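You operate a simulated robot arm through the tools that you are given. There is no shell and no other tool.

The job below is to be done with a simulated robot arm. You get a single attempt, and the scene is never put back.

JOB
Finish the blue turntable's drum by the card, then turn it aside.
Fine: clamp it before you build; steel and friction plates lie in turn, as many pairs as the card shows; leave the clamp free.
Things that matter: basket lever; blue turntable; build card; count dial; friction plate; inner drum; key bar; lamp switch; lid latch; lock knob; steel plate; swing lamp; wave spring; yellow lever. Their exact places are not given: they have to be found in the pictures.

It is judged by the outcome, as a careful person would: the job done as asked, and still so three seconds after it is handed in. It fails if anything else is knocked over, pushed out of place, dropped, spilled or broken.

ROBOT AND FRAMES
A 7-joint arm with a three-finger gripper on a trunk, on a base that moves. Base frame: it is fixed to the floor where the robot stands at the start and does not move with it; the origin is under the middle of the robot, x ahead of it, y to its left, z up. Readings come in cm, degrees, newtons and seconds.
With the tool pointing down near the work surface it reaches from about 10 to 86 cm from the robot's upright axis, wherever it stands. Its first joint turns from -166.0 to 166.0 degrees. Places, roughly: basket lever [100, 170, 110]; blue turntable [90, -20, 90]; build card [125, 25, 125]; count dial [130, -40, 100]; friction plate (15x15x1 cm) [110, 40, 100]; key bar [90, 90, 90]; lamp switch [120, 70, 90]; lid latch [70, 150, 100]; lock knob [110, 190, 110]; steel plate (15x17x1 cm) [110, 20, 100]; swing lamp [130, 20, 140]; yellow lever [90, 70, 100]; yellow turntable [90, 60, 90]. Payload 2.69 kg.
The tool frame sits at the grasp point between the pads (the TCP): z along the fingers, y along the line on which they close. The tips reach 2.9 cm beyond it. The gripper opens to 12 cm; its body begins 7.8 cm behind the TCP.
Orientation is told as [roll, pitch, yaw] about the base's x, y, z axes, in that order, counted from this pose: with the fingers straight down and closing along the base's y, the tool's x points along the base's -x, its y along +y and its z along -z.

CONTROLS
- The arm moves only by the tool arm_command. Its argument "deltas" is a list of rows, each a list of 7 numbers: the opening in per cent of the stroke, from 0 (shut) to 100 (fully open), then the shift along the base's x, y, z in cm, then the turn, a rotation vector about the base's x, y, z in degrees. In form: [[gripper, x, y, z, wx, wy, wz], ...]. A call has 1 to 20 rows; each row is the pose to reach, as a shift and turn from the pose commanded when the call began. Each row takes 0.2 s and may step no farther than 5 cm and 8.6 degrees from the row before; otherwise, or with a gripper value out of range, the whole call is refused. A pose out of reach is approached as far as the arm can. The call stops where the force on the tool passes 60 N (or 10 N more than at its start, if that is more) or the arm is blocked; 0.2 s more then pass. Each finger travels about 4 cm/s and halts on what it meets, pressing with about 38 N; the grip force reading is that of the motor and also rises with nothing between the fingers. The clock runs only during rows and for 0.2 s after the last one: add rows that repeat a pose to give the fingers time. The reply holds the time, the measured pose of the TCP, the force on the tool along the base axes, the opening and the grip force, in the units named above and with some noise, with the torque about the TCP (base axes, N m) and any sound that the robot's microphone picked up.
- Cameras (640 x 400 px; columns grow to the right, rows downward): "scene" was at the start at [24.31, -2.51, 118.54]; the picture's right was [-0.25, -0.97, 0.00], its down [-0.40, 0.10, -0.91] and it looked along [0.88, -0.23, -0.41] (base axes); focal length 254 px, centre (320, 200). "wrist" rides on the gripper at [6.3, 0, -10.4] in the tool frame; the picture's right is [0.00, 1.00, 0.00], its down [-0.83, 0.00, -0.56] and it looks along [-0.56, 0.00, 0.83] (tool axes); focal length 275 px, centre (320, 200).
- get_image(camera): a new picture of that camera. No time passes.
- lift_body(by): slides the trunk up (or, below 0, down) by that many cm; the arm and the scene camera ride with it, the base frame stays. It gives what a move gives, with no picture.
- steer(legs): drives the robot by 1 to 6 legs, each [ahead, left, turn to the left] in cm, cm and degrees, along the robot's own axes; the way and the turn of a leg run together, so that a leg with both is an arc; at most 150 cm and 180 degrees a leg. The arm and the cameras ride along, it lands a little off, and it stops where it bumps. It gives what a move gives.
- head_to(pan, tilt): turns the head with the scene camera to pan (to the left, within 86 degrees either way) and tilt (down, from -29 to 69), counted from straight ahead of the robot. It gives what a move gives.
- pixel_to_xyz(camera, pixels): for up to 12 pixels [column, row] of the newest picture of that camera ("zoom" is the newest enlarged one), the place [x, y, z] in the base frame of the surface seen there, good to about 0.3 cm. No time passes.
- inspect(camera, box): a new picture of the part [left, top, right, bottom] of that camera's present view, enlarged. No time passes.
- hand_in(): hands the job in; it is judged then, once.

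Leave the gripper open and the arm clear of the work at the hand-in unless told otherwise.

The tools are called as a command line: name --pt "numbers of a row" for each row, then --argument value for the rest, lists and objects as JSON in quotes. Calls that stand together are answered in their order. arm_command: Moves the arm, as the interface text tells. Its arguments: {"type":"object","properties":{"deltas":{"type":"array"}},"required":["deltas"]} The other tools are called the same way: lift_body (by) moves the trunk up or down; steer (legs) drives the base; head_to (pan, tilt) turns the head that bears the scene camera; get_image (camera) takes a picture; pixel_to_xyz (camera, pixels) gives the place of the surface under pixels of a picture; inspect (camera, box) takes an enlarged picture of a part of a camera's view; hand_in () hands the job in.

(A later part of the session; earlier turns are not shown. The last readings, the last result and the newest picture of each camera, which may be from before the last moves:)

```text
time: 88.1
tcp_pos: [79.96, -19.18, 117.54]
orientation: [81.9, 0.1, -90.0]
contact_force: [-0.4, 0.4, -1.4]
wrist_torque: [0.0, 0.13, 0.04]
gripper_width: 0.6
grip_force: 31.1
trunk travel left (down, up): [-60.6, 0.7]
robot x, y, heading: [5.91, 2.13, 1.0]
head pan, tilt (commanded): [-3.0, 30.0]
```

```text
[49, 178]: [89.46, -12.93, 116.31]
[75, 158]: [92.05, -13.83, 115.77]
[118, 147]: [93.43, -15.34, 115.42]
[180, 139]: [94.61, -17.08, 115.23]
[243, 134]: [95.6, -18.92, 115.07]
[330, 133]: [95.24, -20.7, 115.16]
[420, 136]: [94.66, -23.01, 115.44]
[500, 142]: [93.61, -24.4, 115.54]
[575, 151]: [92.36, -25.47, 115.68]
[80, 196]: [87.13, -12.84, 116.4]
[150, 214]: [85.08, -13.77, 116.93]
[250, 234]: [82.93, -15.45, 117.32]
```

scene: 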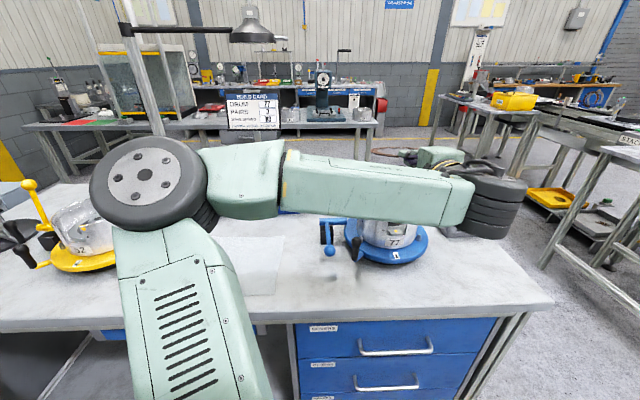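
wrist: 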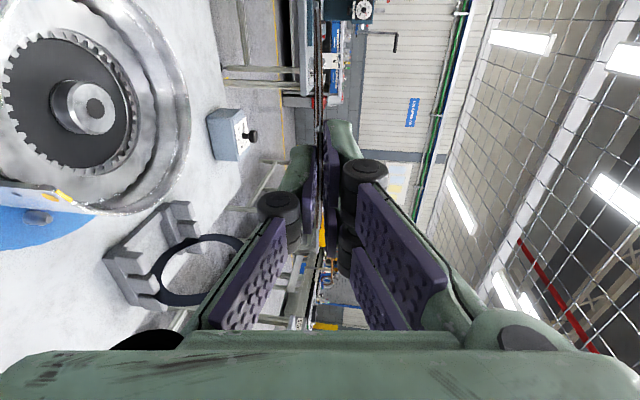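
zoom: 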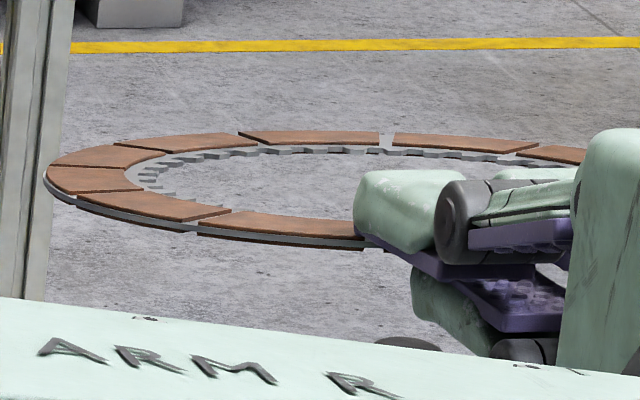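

The fit gives a plate centre at (88.5,-19.7), i.e. offset (8.54,-0.52) from the TCP. The drum centre is about (89.0,-18.95). I'll pitch 4.5° more down, align over the drum and lower to about 4 cm above insertion, then check.

arm_command --pt "0 0.2 0.3 -1 0 2 0" --pt "0 0.5 0.6 -3 0 4.5 0" --pt "0 0.6 0.73 -6 0 4.5 0" --pt "0 0.6 0.73 -9 0 4.5 0" --pt "0 0.6 0.73 -11.5 0 4.5 0" --pt "0 0.6 0.73 -11.5 0 4.5 0"

get_image --camera "scene"

get_image --camera "wrist"

```text
time: 89.5
tcp_pos: [80.54, -18.5, 106.22]
orientation: [77.4, -0.1, -90.1]
contact_force: [-0.2, 0.1, -1.4]
wrist_torque: [0.0, 0.08, 0.02]
gripper_width: 0.62
grip_force: 31.8
trunk travel left (down, up): [-60.6, 0.7]
robot x, y, heading: [6.3, 1.81, 0.9]
head pan, tilt (commanded): [-3.0, 30.0]
```

```text
taken
```

scene: 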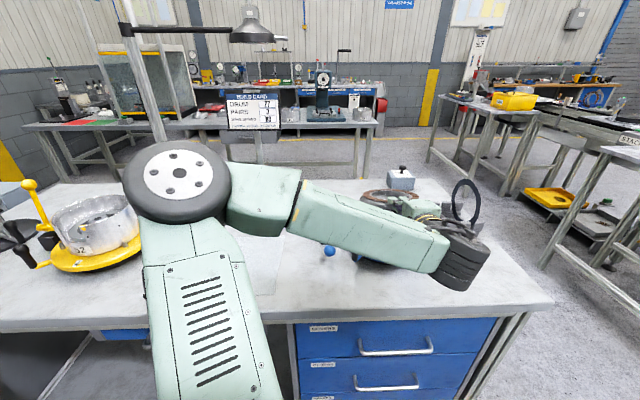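

```text
taken
```

wrist: 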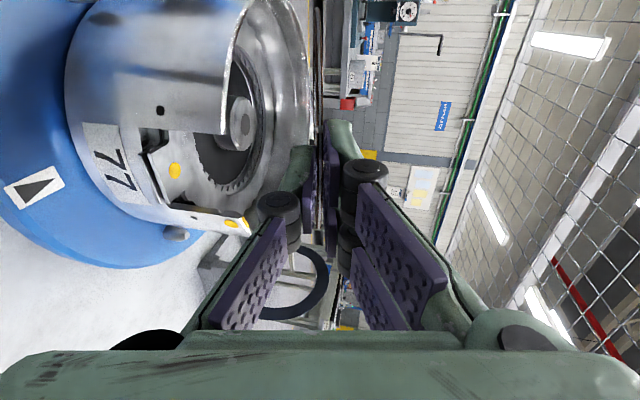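

The slot lies directly beneath the hand. Zooming with the scene camera to check the plate over the drum.

inspect --camera "scene" --box '[345, 170, 445, 270]'

pixel_to_xyz --camera "wrist" --pixels '[[232, 100], [225, 133], [245, 232], [170, 203], [235, 125], [160, 135], [175, 170], [300, 60], [150, 165], [228, 60], [240, 140], [195, 215]]'

```text
4.00 times, centred on (395, 220) of scene
```

zoom: 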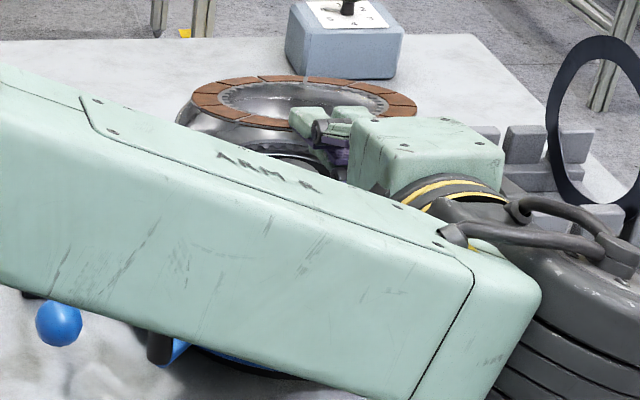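

```text
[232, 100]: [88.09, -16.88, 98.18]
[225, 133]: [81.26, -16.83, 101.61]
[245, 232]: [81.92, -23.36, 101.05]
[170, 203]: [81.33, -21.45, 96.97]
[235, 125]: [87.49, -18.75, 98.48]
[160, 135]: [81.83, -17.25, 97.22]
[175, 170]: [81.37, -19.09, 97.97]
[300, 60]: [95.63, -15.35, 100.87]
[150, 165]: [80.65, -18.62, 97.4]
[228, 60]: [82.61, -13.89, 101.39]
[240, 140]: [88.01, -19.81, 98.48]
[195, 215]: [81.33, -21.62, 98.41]
```

Refined drum centre: (88.9,-19.05), outer radius 8.1. Measuring the plate rim once more in this zoom to confirm alignment.

inspect --camera "scene" --box '[368, 180, 424, 215]'

```text
11.43 times, centred on (396, 198) of scene
```

zoom: 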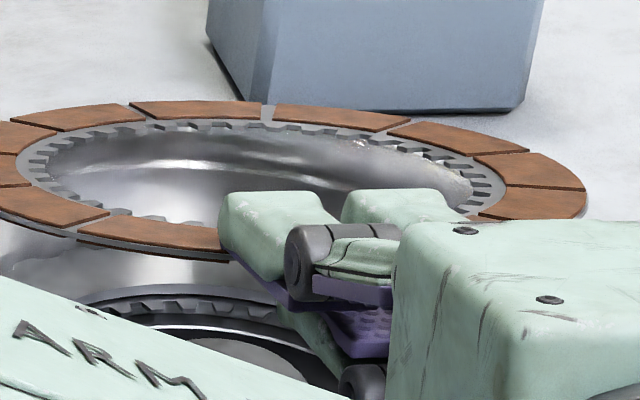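

pixel_to_xyz --camera "zoom" --pixels '[[15, 124], [60, 111], [130, 103], [200, 101], [300, 105], [400, 119], [480, 136], [540, 155], [578, 185], [582, 205], [20, 220], [120, 245]]'

```text
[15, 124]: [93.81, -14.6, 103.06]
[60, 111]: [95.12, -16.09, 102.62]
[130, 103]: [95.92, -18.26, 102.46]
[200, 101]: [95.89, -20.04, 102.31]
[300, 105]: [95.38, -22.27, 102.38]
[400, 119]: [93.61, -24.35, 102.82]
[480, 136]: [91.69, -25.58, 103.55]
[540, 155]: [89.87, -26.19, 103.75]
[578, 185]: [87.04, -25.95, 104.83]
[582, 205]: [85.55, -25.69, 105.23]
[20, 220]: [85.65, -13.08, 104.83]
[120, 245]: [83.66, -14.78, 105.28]
```

The plate centre is (88.95,-19.25) versus the drum's (88.9,-19.05): within 0.2 cm. I'll correct +0.2 in y and lower gently to just above seating.

arm_command --pt "0 0 0.2 -1 0 0 0" --pt "0 0 0.2 -2 0 0 0" --pt "0 0 0.2 -3 0 0 0" --pt "0 0 0.2 -3.6 0 0 0" --pt "0 0 0.2 -3.6 0 0 0"

inspect --camera "scene" --box '[360, 180, 440, 240]'

get_image --camera "wrist"

```text
time: 90.7
tcp_pos: [80.53, -18.24, 102.54]
orientation: [77.4, -0.1, -90.1]
contact_force: [0.0, 0.3, -0.3]
wrist_torque: [0.02, 0.08, -0.02]
gripper_width: 0.59
grip_force: 31.8
trunk travel left (down, up): [-60.6, 0.7]
robot x, y, heading: [6.35, 1.76, 0.9]
head pan, tilt (commanded): [-3.0, 30.0]
```

```text
6.67 times, centred on (400, 210) of scene
```

zoom: 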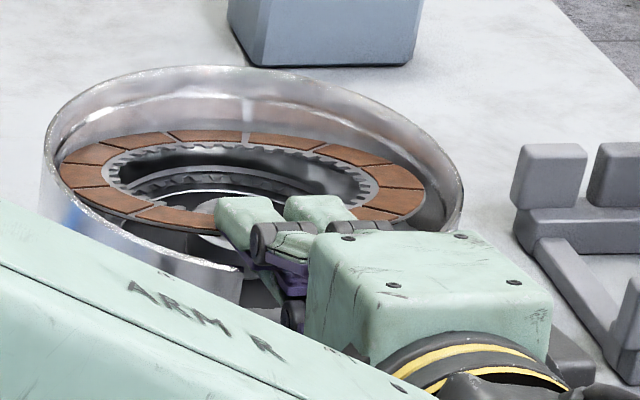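

```text
taken
```

wrist: 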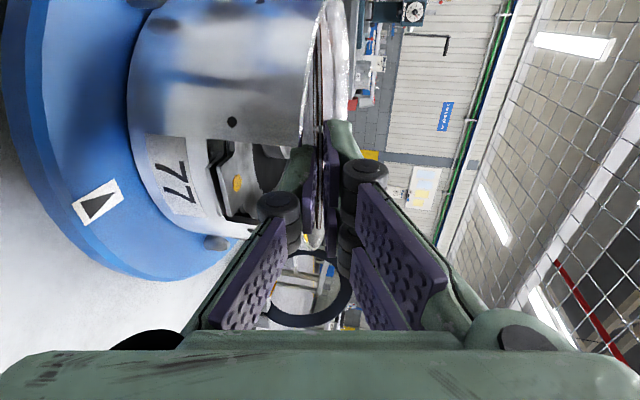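

The plate is inside the drum rim, not touching (force ≈0). Lowering in 0.25 cm steps until the far edge touches the stack.

arm_command --pt "0 0 0 -0.25 0 0 0" --pt "0 0 0 -0.5 0 0 0" --pt "0 0 0 -0.75 0 0 0" --pt "0 0 0 -0.75 0 0 0"

inspect --camera "scene" --box '[360, 180, 440, 240]'

```text
time: 91.7
tcp_pos: [80.54, -18.23, 101.75]
orientation: [77.4, -0.1, -90.1]
contact_force: [0.0, 0.6, -0.4]
wrist_torque: [0.04, 0.01, 0.02]
gripper_width: 0.59
grip_force: 32.1
trunk travel left (down, up): [-60.6, 0.7]
robot x, y, heading: [6.38, 2.05, 0.8]
head pan, tilt (commanded): [-3.0, 30.0]
```

```text
6.67 times, centred on (400, 210) of scene
```

zoom: 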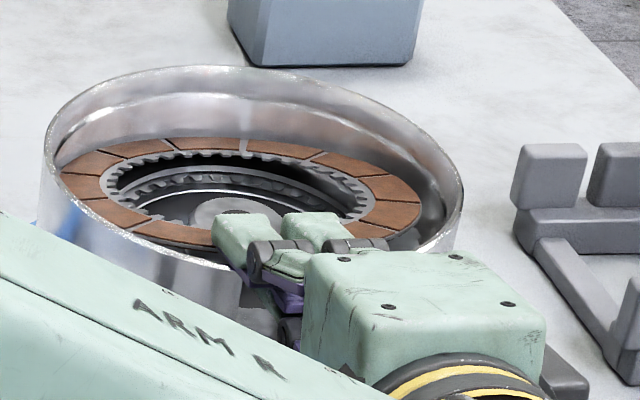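

Nearly in contact (wrist torque dropped from 0.08 to 0.01). One more small step down.

arm_command --pt "0 0 0 -0.2 0 0 0" --pt "0 0 0 -0.4 0 0 0" --pt "0 0 0 -0.4 0 0 0"

inspect --camera "scene" --box '[360, 180, 440, 240]'

get_image --camera "wrist"

```text
time: 92.5
tcp_pos: [80.66, -18.16, 101.56]
orientation: [77.7, -0.2, -90.0]
contact_force: [3.6, -0.6, 12.3]
wrist_torque: [0.28, -0.17, -0.03]
gripper_width: 0.6
grip_force: 31.7
trunk travel left (down, up): [-60.6, 0.7]
robot x, y, heading: [6.58, 1.78, 0.8]
head pan, tilt (commanded): [-3.0, 30.0]
```

```text
6.67 times, centred on (400, 210) of scene
```

zoom: 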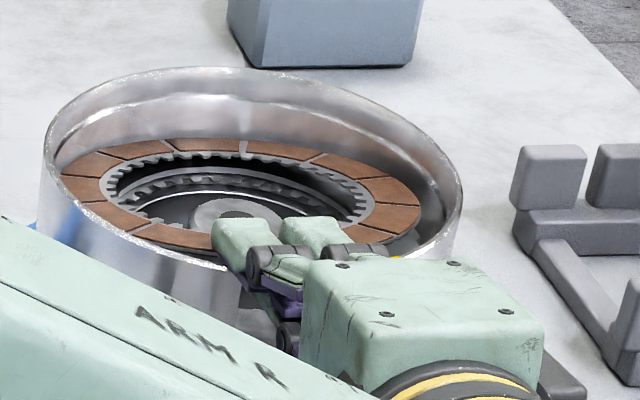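

```text
taken
```

wrist: 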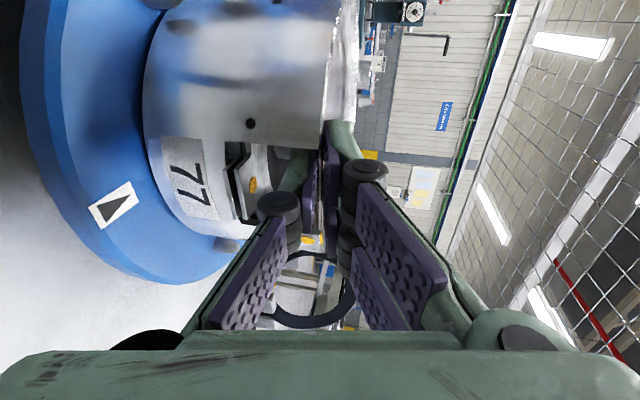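

Contact: 12 N up with torque suggesting the upper-left finger is touching the rim edge. I'll raise 0.25 cm and open slowly, letting the lower finger carry the plate's near edge down inside the slot.

arm_command --pt "0 0 0 0.25 0 0 0" --pt "6 0 0 0.25 0 0 0" --pt "10 0 0 0.25 0 0 0" --pt "15 0 0 0.25 0 0 0" --pt "20 0 0 0.25 0 0 0" --pt "25 0 0 0.25 0 0 0" --pt "30 0 0 0.25 0 0 0" --pt "30 0 0 0.25 0 0 0"

inspect --camera "scene" --box '[360, 180, 440, 240]'

get_image --camera "wrist"

```text
time: 94.3
tcp_pos: [80.6, -18.28, 101.55]
orientation: [77.4, -0.2, -90.1]
contact_force: [0.5, -0.2, -0.4]
wrist_torque: [-0.02, 0.03, 0.0]
gripper_width: 3.66
grip_force: 0.9
trunk travel left (down, up): [-60.6, 0.7]
robot x, y, heading: [6.06, 1.69, 0.9]
head pan, tilt (commanded): [-3.0, 30.0]
```

```text
6.67 times, centred on (400, 210) of scene
```

zoom: 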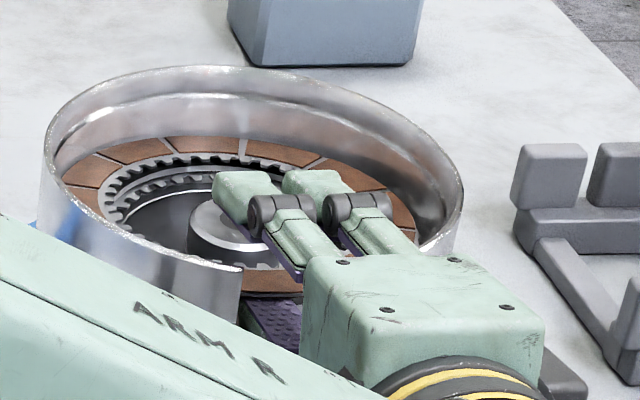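

```text
taken
```

wrist: 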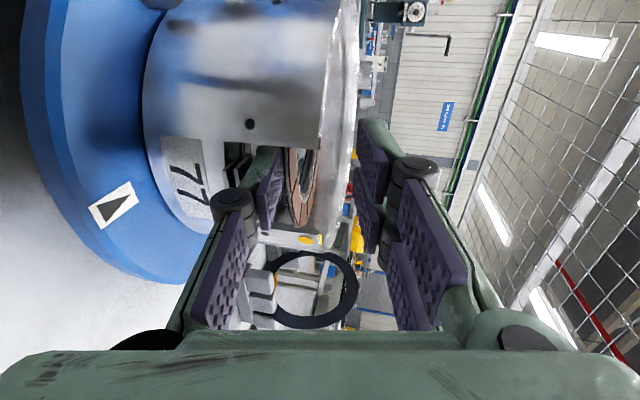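

The plate's near edge has come down with the finger. I'll lower the hand 0.8 cm more, then withdraw along the finger axis.

arm_command --pt "31 0 0 -0.4 0 0 0" --pt "31 0 0 -0.8 0 0 0" --pt "31 0 0 -0.8 0 0 0"

get_image --camera "wrist"

inspect --camera "scene" --box '[360, 180, 440, 240]'

```text
time: 95.1
tcp_pos: [80.59, -18.14, 100.97]
orientation: [77.6, -0.2, -90.1]
contact_force: [-1.3, -1.1, 5.7]
wrist_torque: [-0.05, 0.07, 0.01]
gripper_width: 3.54
grip_force: 0.0
trunk travel left (down, up): [-60.6, 0.7]
robot x, y, heading: [6.35, 1.5, 1.2]
head pan, tilt (commanded): [-3.0, 30.0]
```

```text
taken
```

wrist: 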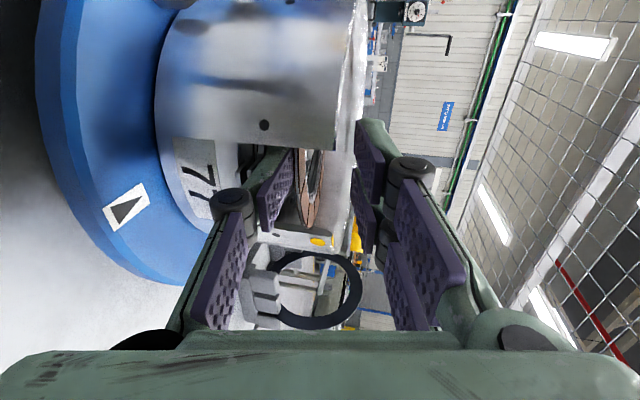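

```text
6.67 times, centred on (400, 210) of scene
```

zoom: 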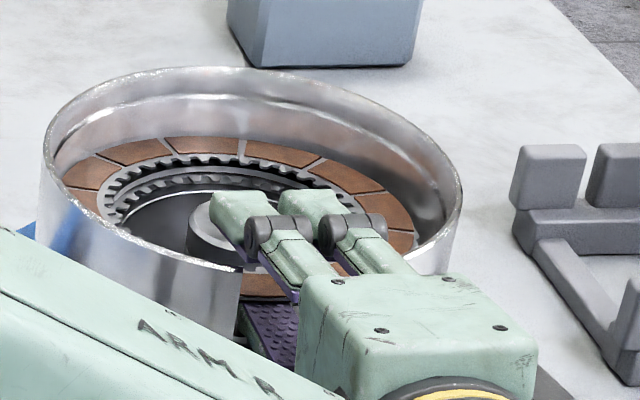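

A light 5.7 N touch below: finger at the slot bottom. Raising 0.3 and withdrawing backwards along the finger axis.

arm_command --pt "31 -0.3 0 0.35 0 0 0" --pt "31 -1.2 0 0.55 0 0 0" --pt "31 -2.2 0 0.8 0 0 0" --pt "31 -3.2 0 1.0 0 0 0" --pt "31 -4.2 0 1.2 0 0 0" --pt "31 -6 0 1.6 0 0 0" --pt "31 -8 0 2.0 0 0 0"

get_image --camera "wrist"

inspect --camera "scene" --box '[350, 180, 440, 240]'

```text
time: 96.7
tcp_pos: [72.58, -18.21, 102.72]
orientation: [77.4, -0.1, -90.1]
contact_force: [0.2, 0.6, -0.1]
wrist_torque: [0.02, -0.04, 0.0]
gripper_width: 3.74
grip_force: 0.1
trunk travel left (down, up): [-60.6, 0.7]
robot x, y, heading: [6.42, 1.98, 0.9]
head pan, tilt (commanded): [-3.0, 30.0]
```

```text
taken
```

wrist: 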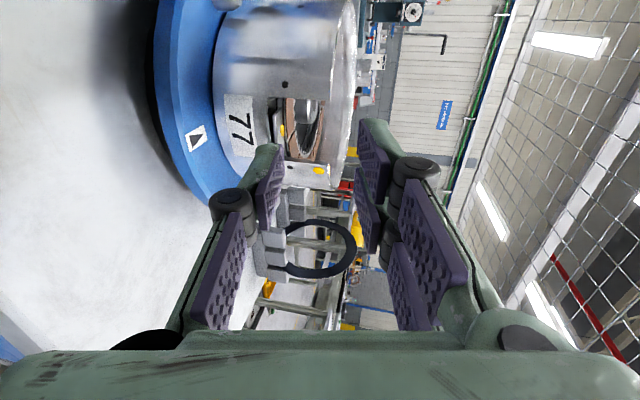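

```text
6.67 times, centred on (395, 210) of scene
```

zoom: 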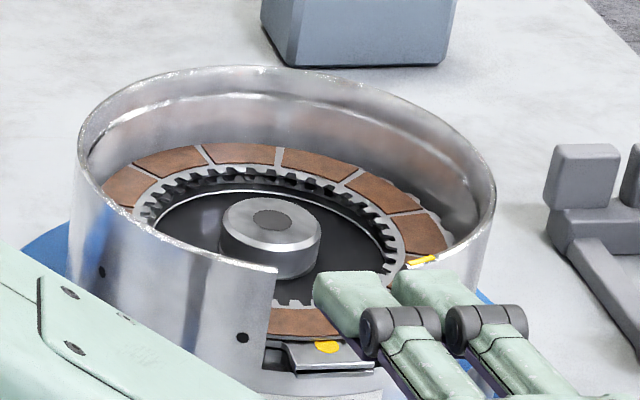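

The friction plate now lies in the drum. I'll check it's flat by measuring heights around its ring.

pixel_to_xyz --camera "zoom" --pixels '[[300, 323], [240, 153], [130, 185], [420, 235], [310, 160], [180, 162], [385, 195], [327, 347], [270, 210], [180, 210], [330, 360], [415, 262]]'

```text
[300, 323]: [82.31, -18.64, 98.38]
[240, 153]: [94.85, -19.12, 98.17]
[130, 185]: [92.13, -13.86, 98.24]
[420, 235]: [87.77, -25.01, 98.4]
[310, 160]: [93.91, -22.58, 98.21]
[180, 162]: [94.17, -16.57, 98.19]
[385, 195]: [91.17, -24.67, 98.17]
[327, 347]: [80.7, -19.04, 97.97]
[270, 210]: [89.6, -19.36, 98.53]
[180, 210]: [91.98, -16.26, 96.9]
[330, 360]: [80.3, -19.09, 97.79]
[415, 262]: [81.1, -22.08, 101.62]
```

The friction plate is seated flat (98.2–98.4 all round). Next is the steel plate: I raise the hand, roll it back 90°, and will then return to fingers-down.

arm_command --pt "31 0 0 3.8 0 0 0" --pt "31 0.5 0 7.6 0 0 0" --pt "31 1.5 0 11.4 -8 0 1.8" --pt "31 3 0 14.8 -16 0 3.5" --pt "31 4 0 14.8 -24 0 5.3" --pt "31 5 0 14.8 -32 0 7" --pt "31 5 0 14.8 -40 0 8.8" --pt "31 5 0 14.8 -48 0 10.6" --pt "31 5 0 14.8 -56 0 12.4" --pt "31 5 0 14.8 -64 0 14.1" --pt "31 5 0 14.8 -72 0 15.9" --pt "31 5 0 14.8 -80 0 17.7" --pt "31 5 0 14.8 -87.8 0 19.4"

arm_command --pt "31 0 0 0 0 7.7 0" --pt "31 0 0 0 0 15.4 0" --pt "31 -1 0 0 0 23 0" --pt "31 -2 0 0 0 30.8 0" --pt "31 -3 0 0 0 38.5 0" --pt "31 -4 0 0 0 46.2 0" --pt "31 -5 0 0 0 53.9 0" --pt "31 -6 0 0 0 61.6 0" --pt "31 -6 0 0 0 69.3 0" --pt "31 -6 0 0 0 77.4 0"

get_image --camera "scene"

```text
time: 99.5
tcp_pos: [77.55, -18.15, 117.65]
orientation: [-0.9, -77.6, 0.8]
contact_force: [-0.4, 0.4, -0.2]
wrist_torque: [0.01, -0.02, 0.01]
gripper_width: 3.75
grip_force: 0.0
trunk travel left (down, up): [-60.6, 0.7]
robot x, y, heading: [6.38, 1.94, 1.1]
head pan, tilt (commanded): [-3.0, 30.0]
```

```text
time: 101.7
tcp_pos: [71.49, -18.31, 117.66]
orientation: [-0.2, -0.1, -0.1]
contact_force: [0.0, -0.5, 0.3]
wrist_torque: [0.03, 0.0, 0.01]
gripper_width: 3.72
grip_force: 0.0
trunk travel left (down, up): [-60.6, 0.7]
robot x, y, heading: [6.22, 2.12, 1.3]
head pan, tilt (commanded): [-3.0, 30.0]
```

```text
taken
```

scene: 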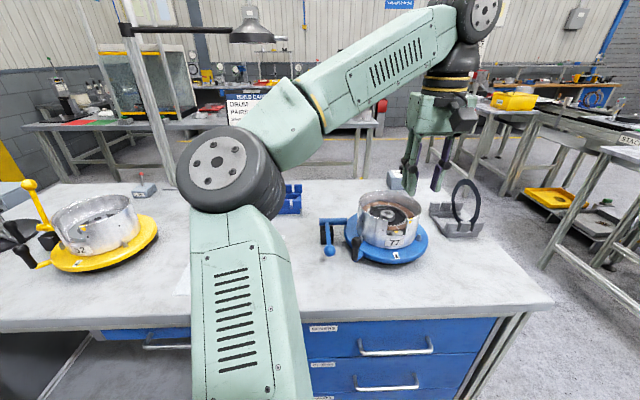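

Fingers down again. I centre the hand in front of the robot and drive to face the steel rack (y≈17), about 27 cm forward.

arm_command --pt "31 0 4.5 0 0 0 0" --pt "31 0 9 0 0 0 0" --pt "31 0 13.5 0 0 0 0" --pt "31 0 18 0 0 0 0" --pt "31 0 21 0 0 0 0"

steer --legs '[[0, 15, -1.2], [20, 0, 0]]'

get_image --camera "scene"

get_image --camera "wrist"

```text
time: 102.9
tcp_pos: [71.62, 3.04, 117.68]
orientation: [-0.1, -0.3, 0.0]
contact_force: [-0.6, -0.4, -0.1]
wrist_torque: [-0.03, 0.03, 0.02]
gripper_width: 3.72
grip_force: 0.1
trunk travel left (down, up): [-60.6, 0.7]
robot x, y, heading: [6.19, 1.88, 1.0]
head pan, tilt (commanded): [-3.0, 30.0]
```

```text
time: 105.9
tcp_pos: [91.51, 16.46, 117.63]
orientation: [-0.1, -0.2, -1.0]
contact_force: [0.1, 0.3, -0.1]
wrist_torque: [-0.01, 0.01, 0.03]
gripper_width: 3.7
grip_force: 0.0
trunk travel left (down, up): [-60.6, 0.7]
robot x, y, heading: [26.47, 16.69, -0.0]
head pan, tilt (commanded): [-3.0, 30.0]
```

```text
taken
```

scene: 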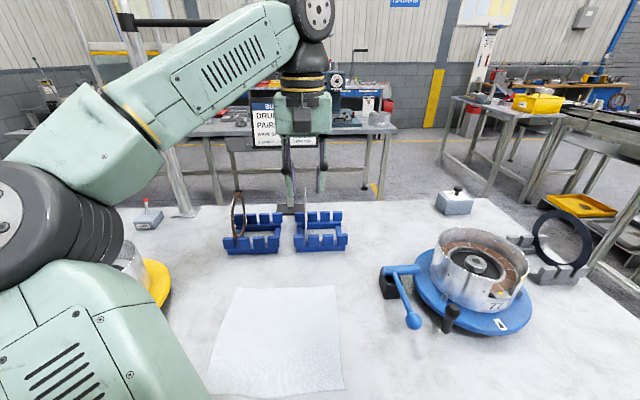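

```text
taken
```

wrist: 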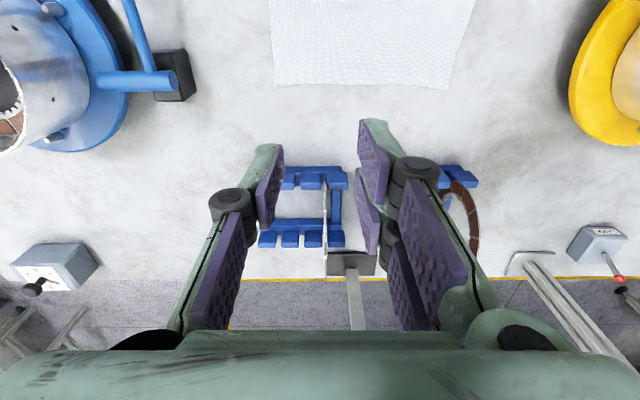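

I need to know how close the lamp is to where my wrist will go. Looking up a bit with the head.

head_to --pan 0 --tilt 5

get_image --camera "scene"

```text
time: 106.8
tcp_pos: [91.5, 16.56, 117.58]
orientation: [-0.1, -0.2, -1.1]
contact_force: [-0.8, 0.0, -1.0]
wrist_torque: [0.03, 0.01, 0.0]
gripper_width: 3.73
grip_force: 0.1
trunk travel left (down, up): [-60.6, 0.7]
robot x, y, heading: [26.07, 16.96, -0.2]
head pan, tilt (commanded): [0.0, 5.0]
```

```text
taken
```

scene: 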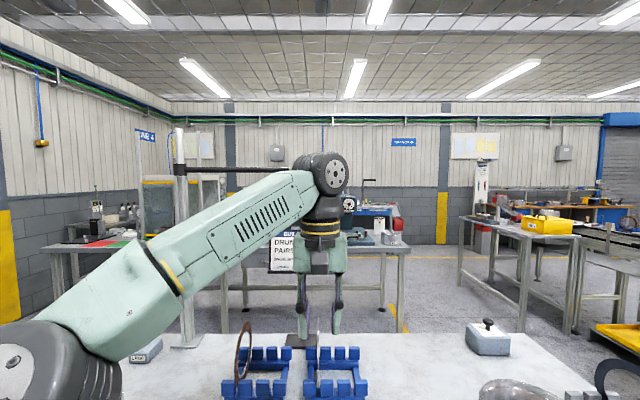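

The wrist will stay below and in front of the lamp shade (near edge ~x 118, z 137). Now looking back down and measuring the steel plate and its tab.

head_to --pan 0 --tilt 30

inspect --camera "scene" --box '[280, 165, 360, 255]'

inspect --camera "wrist" --box '[270, 150, 370, 290]'

```text
time: 107.7
tcp_pos: [91.48, 16.58, 117.69]
orientation: [-0.2, -0.2, -1.1]
contact_force: [-0.8, 0.1, 0.1]
wrist_torque: [-0.01, -0.02, 0.0]
gripper_width: 3.71
grip_force: 0.0
trunk travel left (down, up): [-60.6, 0.7]
robot x, y, heading: [26.27, 16.84, -0.0]
head pan, tilt (commanded): [0.0, 30.0]
```

```text
4.44 times, centred on (320, 210) of scene
```

zoom: 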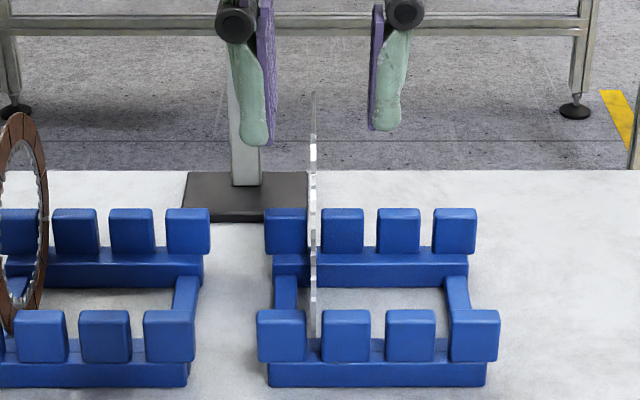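

```text
2.86 times, centred on (320, 220) of wrist
```

zoom: 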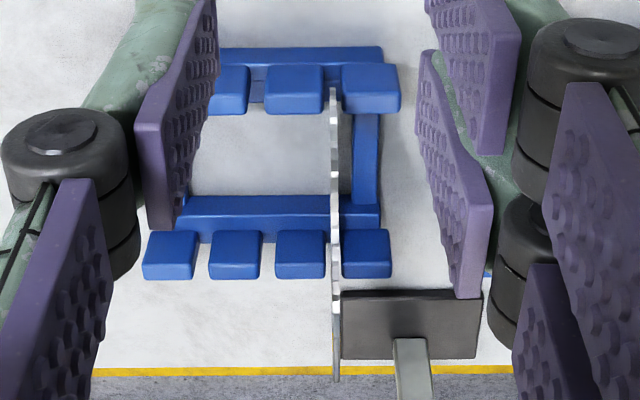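

pixel_to_xyz --camera "zoom" --pixels '[[335, 376], [335, 360], [335, 345], [335, 325], [335, 300], [335, 270], [335, 200], [335, 150], [334, 110], [333, 95]]'

```text
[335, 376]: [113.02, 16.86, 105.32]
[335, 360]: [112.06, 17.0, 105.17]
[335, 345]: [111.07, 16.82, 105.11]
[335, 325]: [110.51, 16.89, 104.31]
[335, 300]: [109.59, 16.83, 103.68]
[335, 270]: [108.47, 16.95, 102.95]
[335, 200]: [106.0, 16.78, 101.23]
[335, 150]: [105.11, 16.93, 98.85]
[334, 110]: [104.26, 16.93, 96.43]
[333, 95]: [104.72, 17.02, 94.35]
```

The tab's top is at z≈105.25, centred at x≈111.65, y≈16.87; plate centre (111.7,96.35). I'll move to a pre-grasp above the tab with a 10° forward tilt to ease the reach.

arm_command --pt "31 3.8 0.1 -0.5 0 -2 0.3" --pt "31 7.6 0.2 -1.5 0 -4 0.6" --pt "31 11.4 0.3 -3 0 -6 0.9" --pt "31 15.2 0.3 -4.7 0 -8 1.1" --pt "31 19 0.3 -6.4 0 -10 1.1" --pt "31 19 0.3 -6.4 0 -10 1.1"

get_image --camera "wrist"

get_image --camera "scene"

```text
time: 109.1
tcp_pos: [110.61, 16.81, 111.35]
orientation: [0.1, -10.3, 0.1]
contact_force: [0.2, 0.1, 0.4]
wrist_torque: [0.02, 0.01, 0.0]
gripper_width: 3.73
grip_force: 0.1
trunk travel left (down, up): [-60.6, 0.7]
robot x, y, heading: [26.06, 16.61, -0.1]
head pan, tilt (commanded): [0.0, 30.0]
```

```text
taken
```

wrist: 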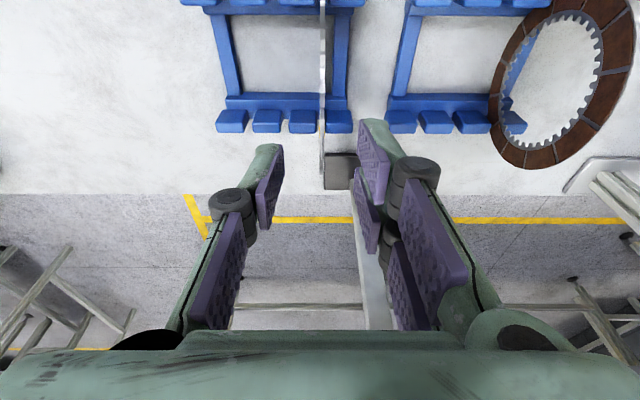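

```text
taken
```

scene: 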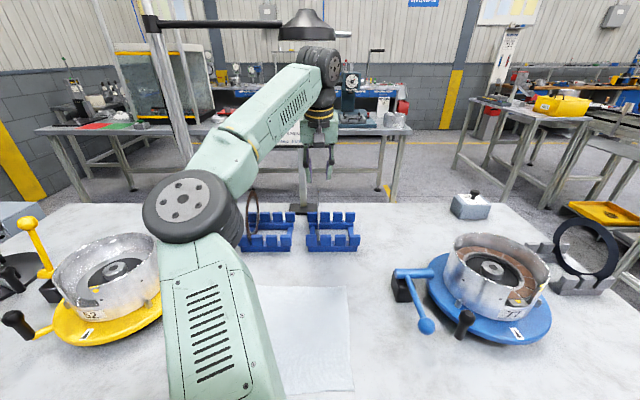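

The plate's tab (column ~323, row 175) is between the fingers. Descending 6 cm along the finger axis.

arm_command --pt "31 0.3 0.05 -2 0 0 0" --pt "31 0.6 0.05 -4 0 0 0" --pt "31 0.9 0.05 -5.9 0 0 0" --pt "31 0.9 0.05 -5.9 0 0 0"

get_image --camera "wrist"

inspect --camera "scene" --box '[270, 60, 370, 260]'

```text
time: 110.1
tcp_pos: [111.38, 16.79, 105.27]
orientation: [0.0, -10.3, 0.1]
contact_force: [-0.1, 0.4, -0.5]
wrist_torque: [0.0, 0.02, -0.05]
gripper_width: 3.72
grip_force: 0.0
trunk travel left (down, up): [-60.6, 0.7]
robot x, y, heading: [26.15, 16.74, 0.1]
head pan, tilt (commanded): [0.0, 30.0]
```

```text
taken
```

wrist: 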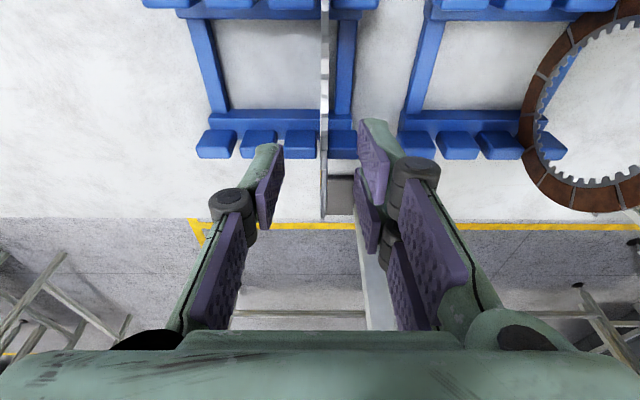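

```text
2.00 times, centred on (320, 160) of scene
```

zoom: 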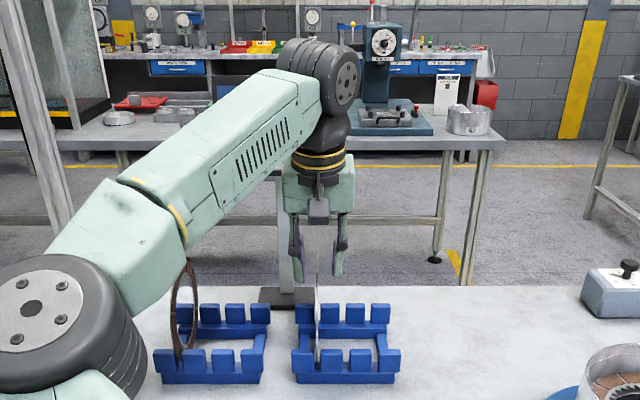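

The tab is between the pads. Closing on it.

arm_command --pt "20 0 0.1 0 0 0 0" --pt "10 0 0.1 0 0 0 0" --pt "0 0 0.1 0 0 0 0" --pt "0 0 0.1 0 0 0 0" --pt "0 0 0.1 0 0 0 0" --pt "0 0 0.1 0 0 0 0" --pt "0 0 0.1 0 0 0 0"

get_image --camera "wrist"

```text
time: 111.7
tcp_pos: [111.34, 17.0, 105.27]
orientation: [0.0, -10.2, 0.2]
contact_force: [0.2, 0.3, 0.1]
wrist_torque: [0.02, 0.0, -0.05]
gripper_width: 0.6
grip_force: 31.6
trunk travel left (down, up): [-60.6, 0.7]
robot x, y, heading: [26.22, 16.87, -0.0]
head pan, tilt (commanded): [0.0, 30.0]
```

```text
taken
```

wrist: 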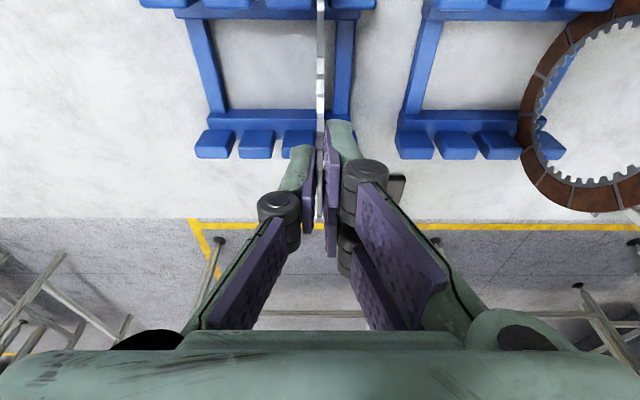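

Held (width 0.6). Lifting 8 cm out of the rack slots, then retreating toward me.

arm_command --pt "0 0 0 1.5 0 0 0" --pt "0 0 0 3.5 0 0 0" --pt "0 0 0 6 0 0 0" --pt "0 0 0 8 0 0 0" --pt "0 -4 0 9 0 0 0" --pt "0 -8 0 10 0 0 0" --pt "0 -12 0 12 0 0 0" --pt "0 -16 0 13 0 0 0" --pt "0 -20 0 14 0 0 0"

get_image --camera "scene"

get_image --camera "wrist"

```text
time: 113.7
tcp_pos: [91.23, 16.97, 119.34]
orientation: [0.0, -10.3, 0.1]
contact_force: [-1.0, -0.5, -1.9]
wrist_torque: [-0.03, 0.01, 0.03]
gripper_width: 0.61
grip_force: 31.2
trunk travel left (down, up): [-60.6, 0.7]
robot x, y, heading: [26.14, 17.08, -0.2]
head pan, tilt (commanded): [0.0, 30.0]
```

```text
taken
```

scene: 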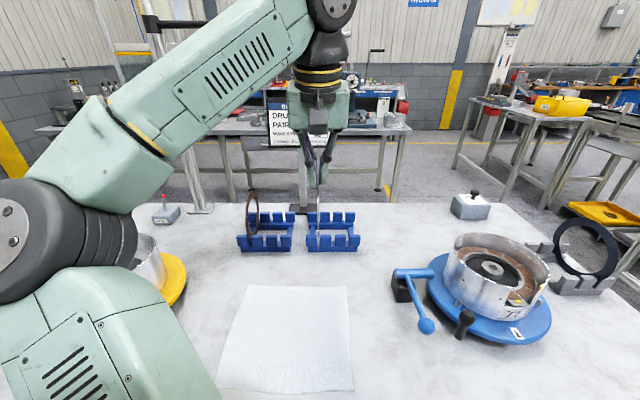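

```text
taken
```

wrist: 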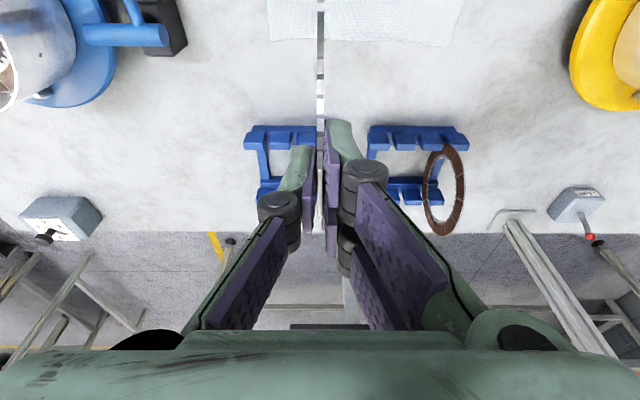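

The steel plate is held. Back up and strafe right to the same standing place as before (x≈6, y≈2).

steer --legs '[[-20, 0, 0], [0, -15, 0]]'

arm_command --pt "0 3 0 0 0 -7.5 0" --pt "0 6 0 0 0 -15 0" --pt "0 9 0 0 0 -22.5 0" --pt "0 9 0 0 0 -30 0" --pt "0 9 0 0 0 -37.5 0" --pt "0 9 0 0 0 -45 0" --pt "0 9 0 0 0 -52.5 0" --pt "0 9 0 0 0 -60 0" --pt "0 9 0 0 0 -67.5 0"

get_image --camera "scene"

```text
time: 116.7
tcp_pos: [71.26, 2.04, 119.29]
orientation: [0.0, -10.2, 0.0]
contact_force: [-0.5, -0.6, -2.3]
wrist_torque: [-0.01, -0.02, 0.02]
gripper_width: 0.59
grip_force: 32.1
trunk travel left (down, up): [-60.6, 0.7]
robot x, y, heading: [5.87, 1.82, -0.3]
head pan, tilt (commanded): [0.0, 30.0]
```

```text
time: 118.7
tcp_pos: [80.21, 2.04, 119.35]
orientation: [-0.3, -77.7, 0.2]
contact_force: [-0.5, 0.8, -2.9]
wrist_torque: [0.05, 0.13, 0.0]
gripper_width: 0.6
grip_force: 31.8
trunk travel left (down, up): [-60.6, 0.7]
robot x, y, heading: [6.08, 2.06, -0.1]
head pan, tilt (commanded): [0.0, 30.0]
```

```text
taken
```

scene: 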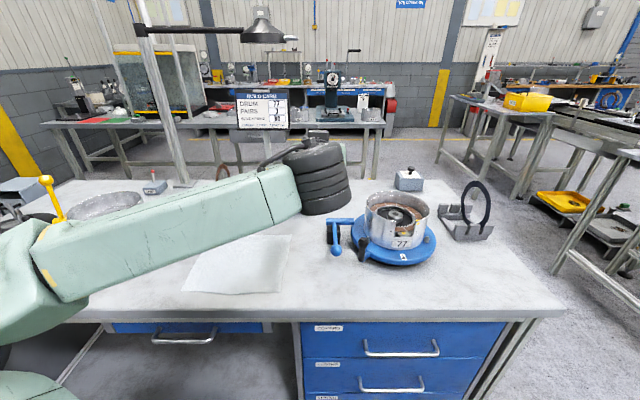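

Fingers horizontal with the plate. Shift right over the drum line and roll 90° to lay the plate flat.

arm_command --pt "0 0 -4.1 0 0 0 0" --pt "0 0 -8.2 0 0 0 0" --pt "0 0 -12.3 0 0 0 0" --pt "0 0 -16.4 0 0 0 0" --pt "0 0 -20.5 -1 0 0 0" --pt "0 0 -20.5 -1 0 0 0"

arm_command --pt "0 0 0 0 8 0 -1.7" --pt "0 0 0 0 16 0 -3.5" --pt "0 0 0 0 24 0 -5.2" --pt "0 0 0 0 32 0 -7" --pt "0 0 0 0 40 0 -8.7" --pt "0 0 0 0 48 0 -10.5" --pt "0 0 0 0 56 0 -12.2" --pt "0 0 0 0 64 0 -14" --pt "0 0 0 0 72 0 -15.7" --pt "0 0 0 0 80 0 -17.5" --pt "0 0 0 0 87.9 0 -19.2" --pt "0 0 0 0 87.9 0 -19.2"

get_image --camera "scene"

```text
time: 120.1
tcp_pos: [80.19, -18.28, 118.27]
orientation: [-0.3, -77.7, 0.4]
contact_force: [-0.3, -0.9, -1.4]
wrist_torque: [0.0, 0.14, 0.0]
gripper_width: 0.58
grip_force: 31.5
trunk travel left (down, up): [-60.6, 0.7]
robot x, y, heading: [6.34, 1.67, -0.0]
head pan, tilt (commanded): [0.0, 30.0]
```

```text
time: 122.7
tcp_pos: [79.6, -18.62, 116.42]
orientation: [77.8, -0.3, -89.8]
contact_force: [-0.3, 0.5, -1.7]
wrist_torque: [-0.04, 0.1, -0.01]
gripper_width: 0.6
grip_force: 32.4
out of reach, approached as far as the arm can: row 11, 12
trunk travel left (down, up): [-60.6, 0.7]
robot x, y, heading: [5.79, 1.28, -0.3]
head pan, tilt (commanded): [0.0, 30.0]
```

```text
taken
```

scene: 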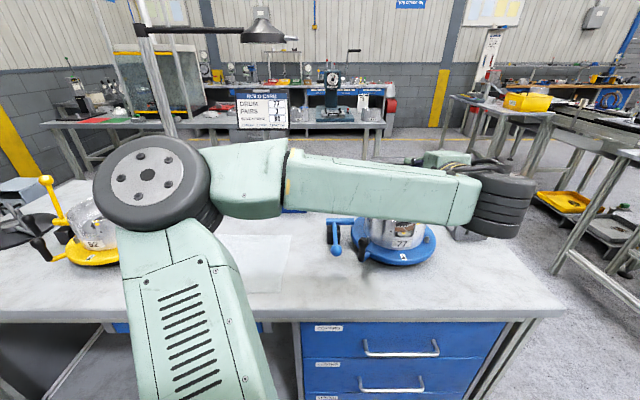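

Flat, but right at the edge of reach up here. I'll lower to about z 109 over the drum and yaw the hand -10° so that the tab (10° off the finger axis) points to the slot.

arm_command --pt "0 0 0 -3 0 0 -2" --pt "0 0 -0.2 -5 0 0 -4" --pt "0 0 -0.3 -7 0 0 -7" --pt "0 0 -0.4 -9 0 0 -10.2" --pt "0 0 -0.4 -9 0 0 -10.2"

get_image --camera "scene"

get_image --camera "wrist"

```text
time: 123.9
tcp_pos: [79.69, -18.91, 107.43]
orientation: [77.6, 0.0, -100.4]
contact_force: [0.2, 0.2, -2.5]
wrist_torque: [-0.01, 0.17, 0.01]
gripper_width: 0.59
grip_force: 32.3
trunk travel left (down, up): [-60.6, 0.7]
robot x, y, heading: [5.95, 2.25, -0.2]
head pan, tilt (commanded): [0.0, 30.0]
```

```text
taken
```

scene: 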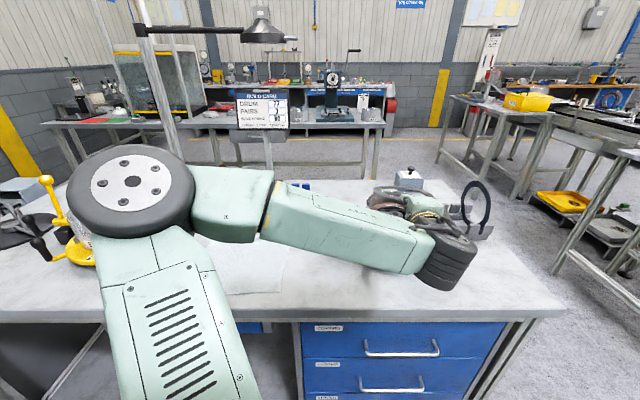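

```text
taken
```

wrist: 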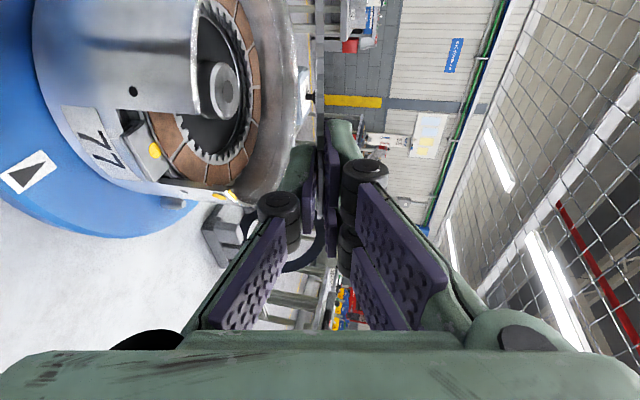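

The orientation is good ([77.6, 0, -100.4]). Zooming to measure the steel plate's rim and tab position over the drum.

inspect --camera "scene" --box '[360, 172, 440, 222]'

```text
8.00 times, centred on (400, 197) of scene
```

zoom: 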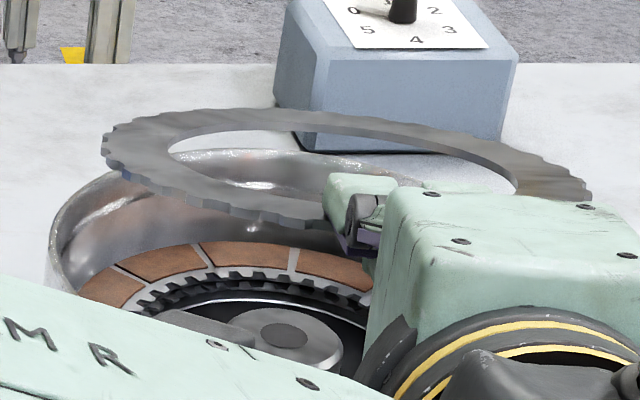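

pixel_to_xyz --camera "zoom" --pixels '[[106, 143], [120, 126], [160, 116], [230, 111], [320, 114], [400, 126], [480, 145], [540, 166], [580, 190], [125, 168], [170, 190], [240, 213]]'

```text
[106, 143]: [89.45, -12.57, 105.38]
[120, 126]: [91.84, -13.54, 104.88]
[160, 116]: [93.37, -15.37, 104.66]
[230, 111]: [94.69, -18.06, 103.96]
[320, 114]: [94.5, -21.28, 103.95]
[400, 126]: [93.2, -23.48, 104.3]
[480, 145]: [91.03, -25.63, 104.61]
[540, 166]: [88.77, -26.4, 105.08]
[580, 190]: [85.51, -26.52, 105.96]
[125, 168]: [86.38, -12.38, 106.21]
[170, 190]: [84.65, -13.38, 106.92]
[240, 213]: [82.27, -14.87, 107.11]
```

inspect --camera "scene" --box '[370, 180, 436, 212]'

```text
9.70 times, centred on (403, 196) of scene
```

zoom: 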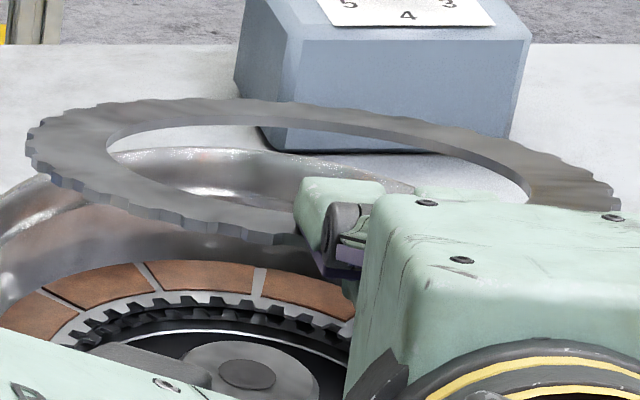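

pixel_to_xyz --camera "zoom" --pixels '[[36, 130], [68, 114], [110, 105], [180, 100], [260, 101], [340, 111], [420, 127], [500, 147], [560, 167], [605, 190], [60, 176], [160, 213]]'

```text
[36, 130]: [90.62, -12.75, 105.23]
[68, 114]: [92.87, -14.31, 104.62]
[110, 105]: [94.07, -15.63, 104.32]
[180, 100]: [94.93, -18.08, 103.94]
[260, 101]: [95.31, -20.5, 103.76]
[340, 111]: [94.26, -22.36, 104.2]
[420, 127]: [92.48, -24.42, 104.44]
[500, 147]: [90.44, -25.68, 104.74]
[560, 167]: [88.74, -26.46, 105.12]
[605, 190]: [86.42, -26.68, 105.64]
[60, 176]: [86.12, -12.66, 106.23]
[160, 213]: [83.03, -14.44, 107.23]
```

Plate centre ≈ (87.95,-19.4), so offset (8.26,-0.5) from the TCP. Moving by (+0.9,+0.35) to centre it over the drum and down to just above the rim.

arm_command --pt "0 0.5 0.2 -0.8 0 0 0" --pt "0 0.9 0.35 -1.6 0 0 0" --pt "0 0.9 0.35 -2.0 0 0 0" --pt "0 0.9 0.35 -2.0 0 0 0"

inspect --camera "scene" --box '[360, 175, 440, 225]'

```text
time: 124.9
tcp_pos: [80.61, -18.74, 105.31]
orientation: [77.6, -0.1, -100.2]
contact_force: [-0.7, 0.4, -2.6]
wrist_torque: [-0.01, 0.14, 0.02]
gripper_width: 0.56
grip_force: 32.2
trunk travel left (down, up): [-60.6, 0.7]
robot x, y, heading: [6.11, 2.36, -0.3]
head pan, tilt (commanded): [0.0, 30.0]
```

```text
8.00 times, centred on (400, 200) of scene
```

zoom: 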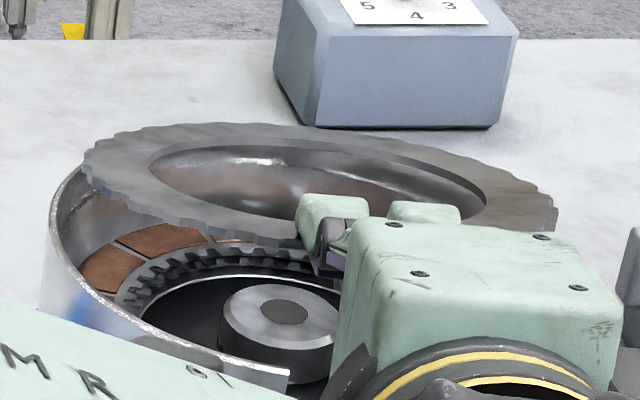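

pixel_to_xyz --camera "zoom" --pixels '[[86, 155], [110, 138], [160, 129], [230, 125], [310, 128], [380, 141], [450, 158], [510, 180], [550, 205], [105, 190], [200, 228], [62, 215]]'

```text
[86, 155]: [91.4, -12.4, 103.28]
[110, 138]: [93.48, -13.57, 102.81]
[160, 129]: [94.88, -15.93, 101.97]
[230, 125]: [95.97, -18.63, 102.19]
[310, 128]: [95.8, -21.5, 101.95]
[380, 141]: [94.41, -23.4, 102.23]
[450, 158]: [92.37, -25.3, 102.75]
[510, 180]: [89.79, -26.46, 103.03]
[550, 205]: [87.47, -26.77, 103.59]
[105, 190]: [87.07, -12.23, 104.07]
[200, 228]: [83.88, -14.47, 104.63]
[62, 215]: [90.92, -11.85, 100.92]
```

The plate centre is (88.9,-19.35); the drum's (88.9,-19.05). Correcting +0.25 in y and lowering to just above contact.

arm_command --pt "0 0 0.25 0 0 0 0" --pt "0 0 0.25 -0.8 0 0 0" --pt "0 0 0.25 -1.6 0 0 0" --pt "0 0 0.25 -2.4 0 0 0" --pt "0 0 0.25 -2.9 0 0 0" --pt "0 0 0.25 -2.9 0 0 0"

inspect --camera "scene" --box '[360, 175, 440, 225]'

get_image --camera "wrist"

```text
time: 126.3
tcp_pos: [80.53, -18.41, 102.74]
orientation: [77.7, 0.0, -100.2]
contact_force: [-1.0, -0.3, -1.9]
wrist_torque: [-0.01, 0.17, -0.02]
gripper_width: 0.61
grip_force: 32.4
trunk travel left (down, up): [-60.6, 0.7]
robot x, y, heading: [5.99, 2.28, -0.4]
head pan, tilt (commanded): [0.0, 30.0]
```

```text
8.00 times, centred on (400, 200) of scene
```

zoom: 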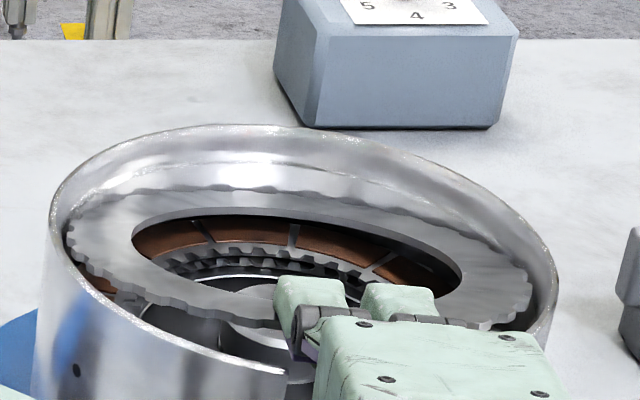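

```text
taken
```

wrist: 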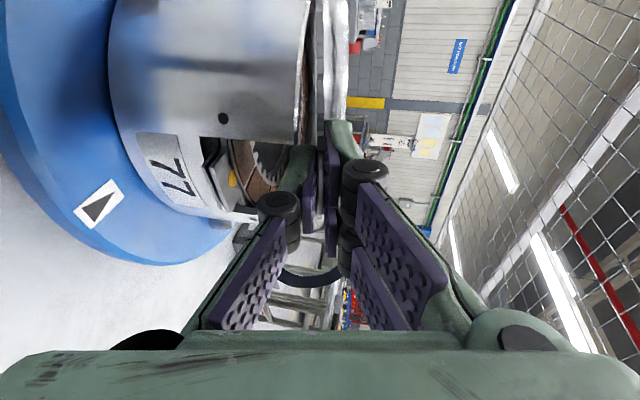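

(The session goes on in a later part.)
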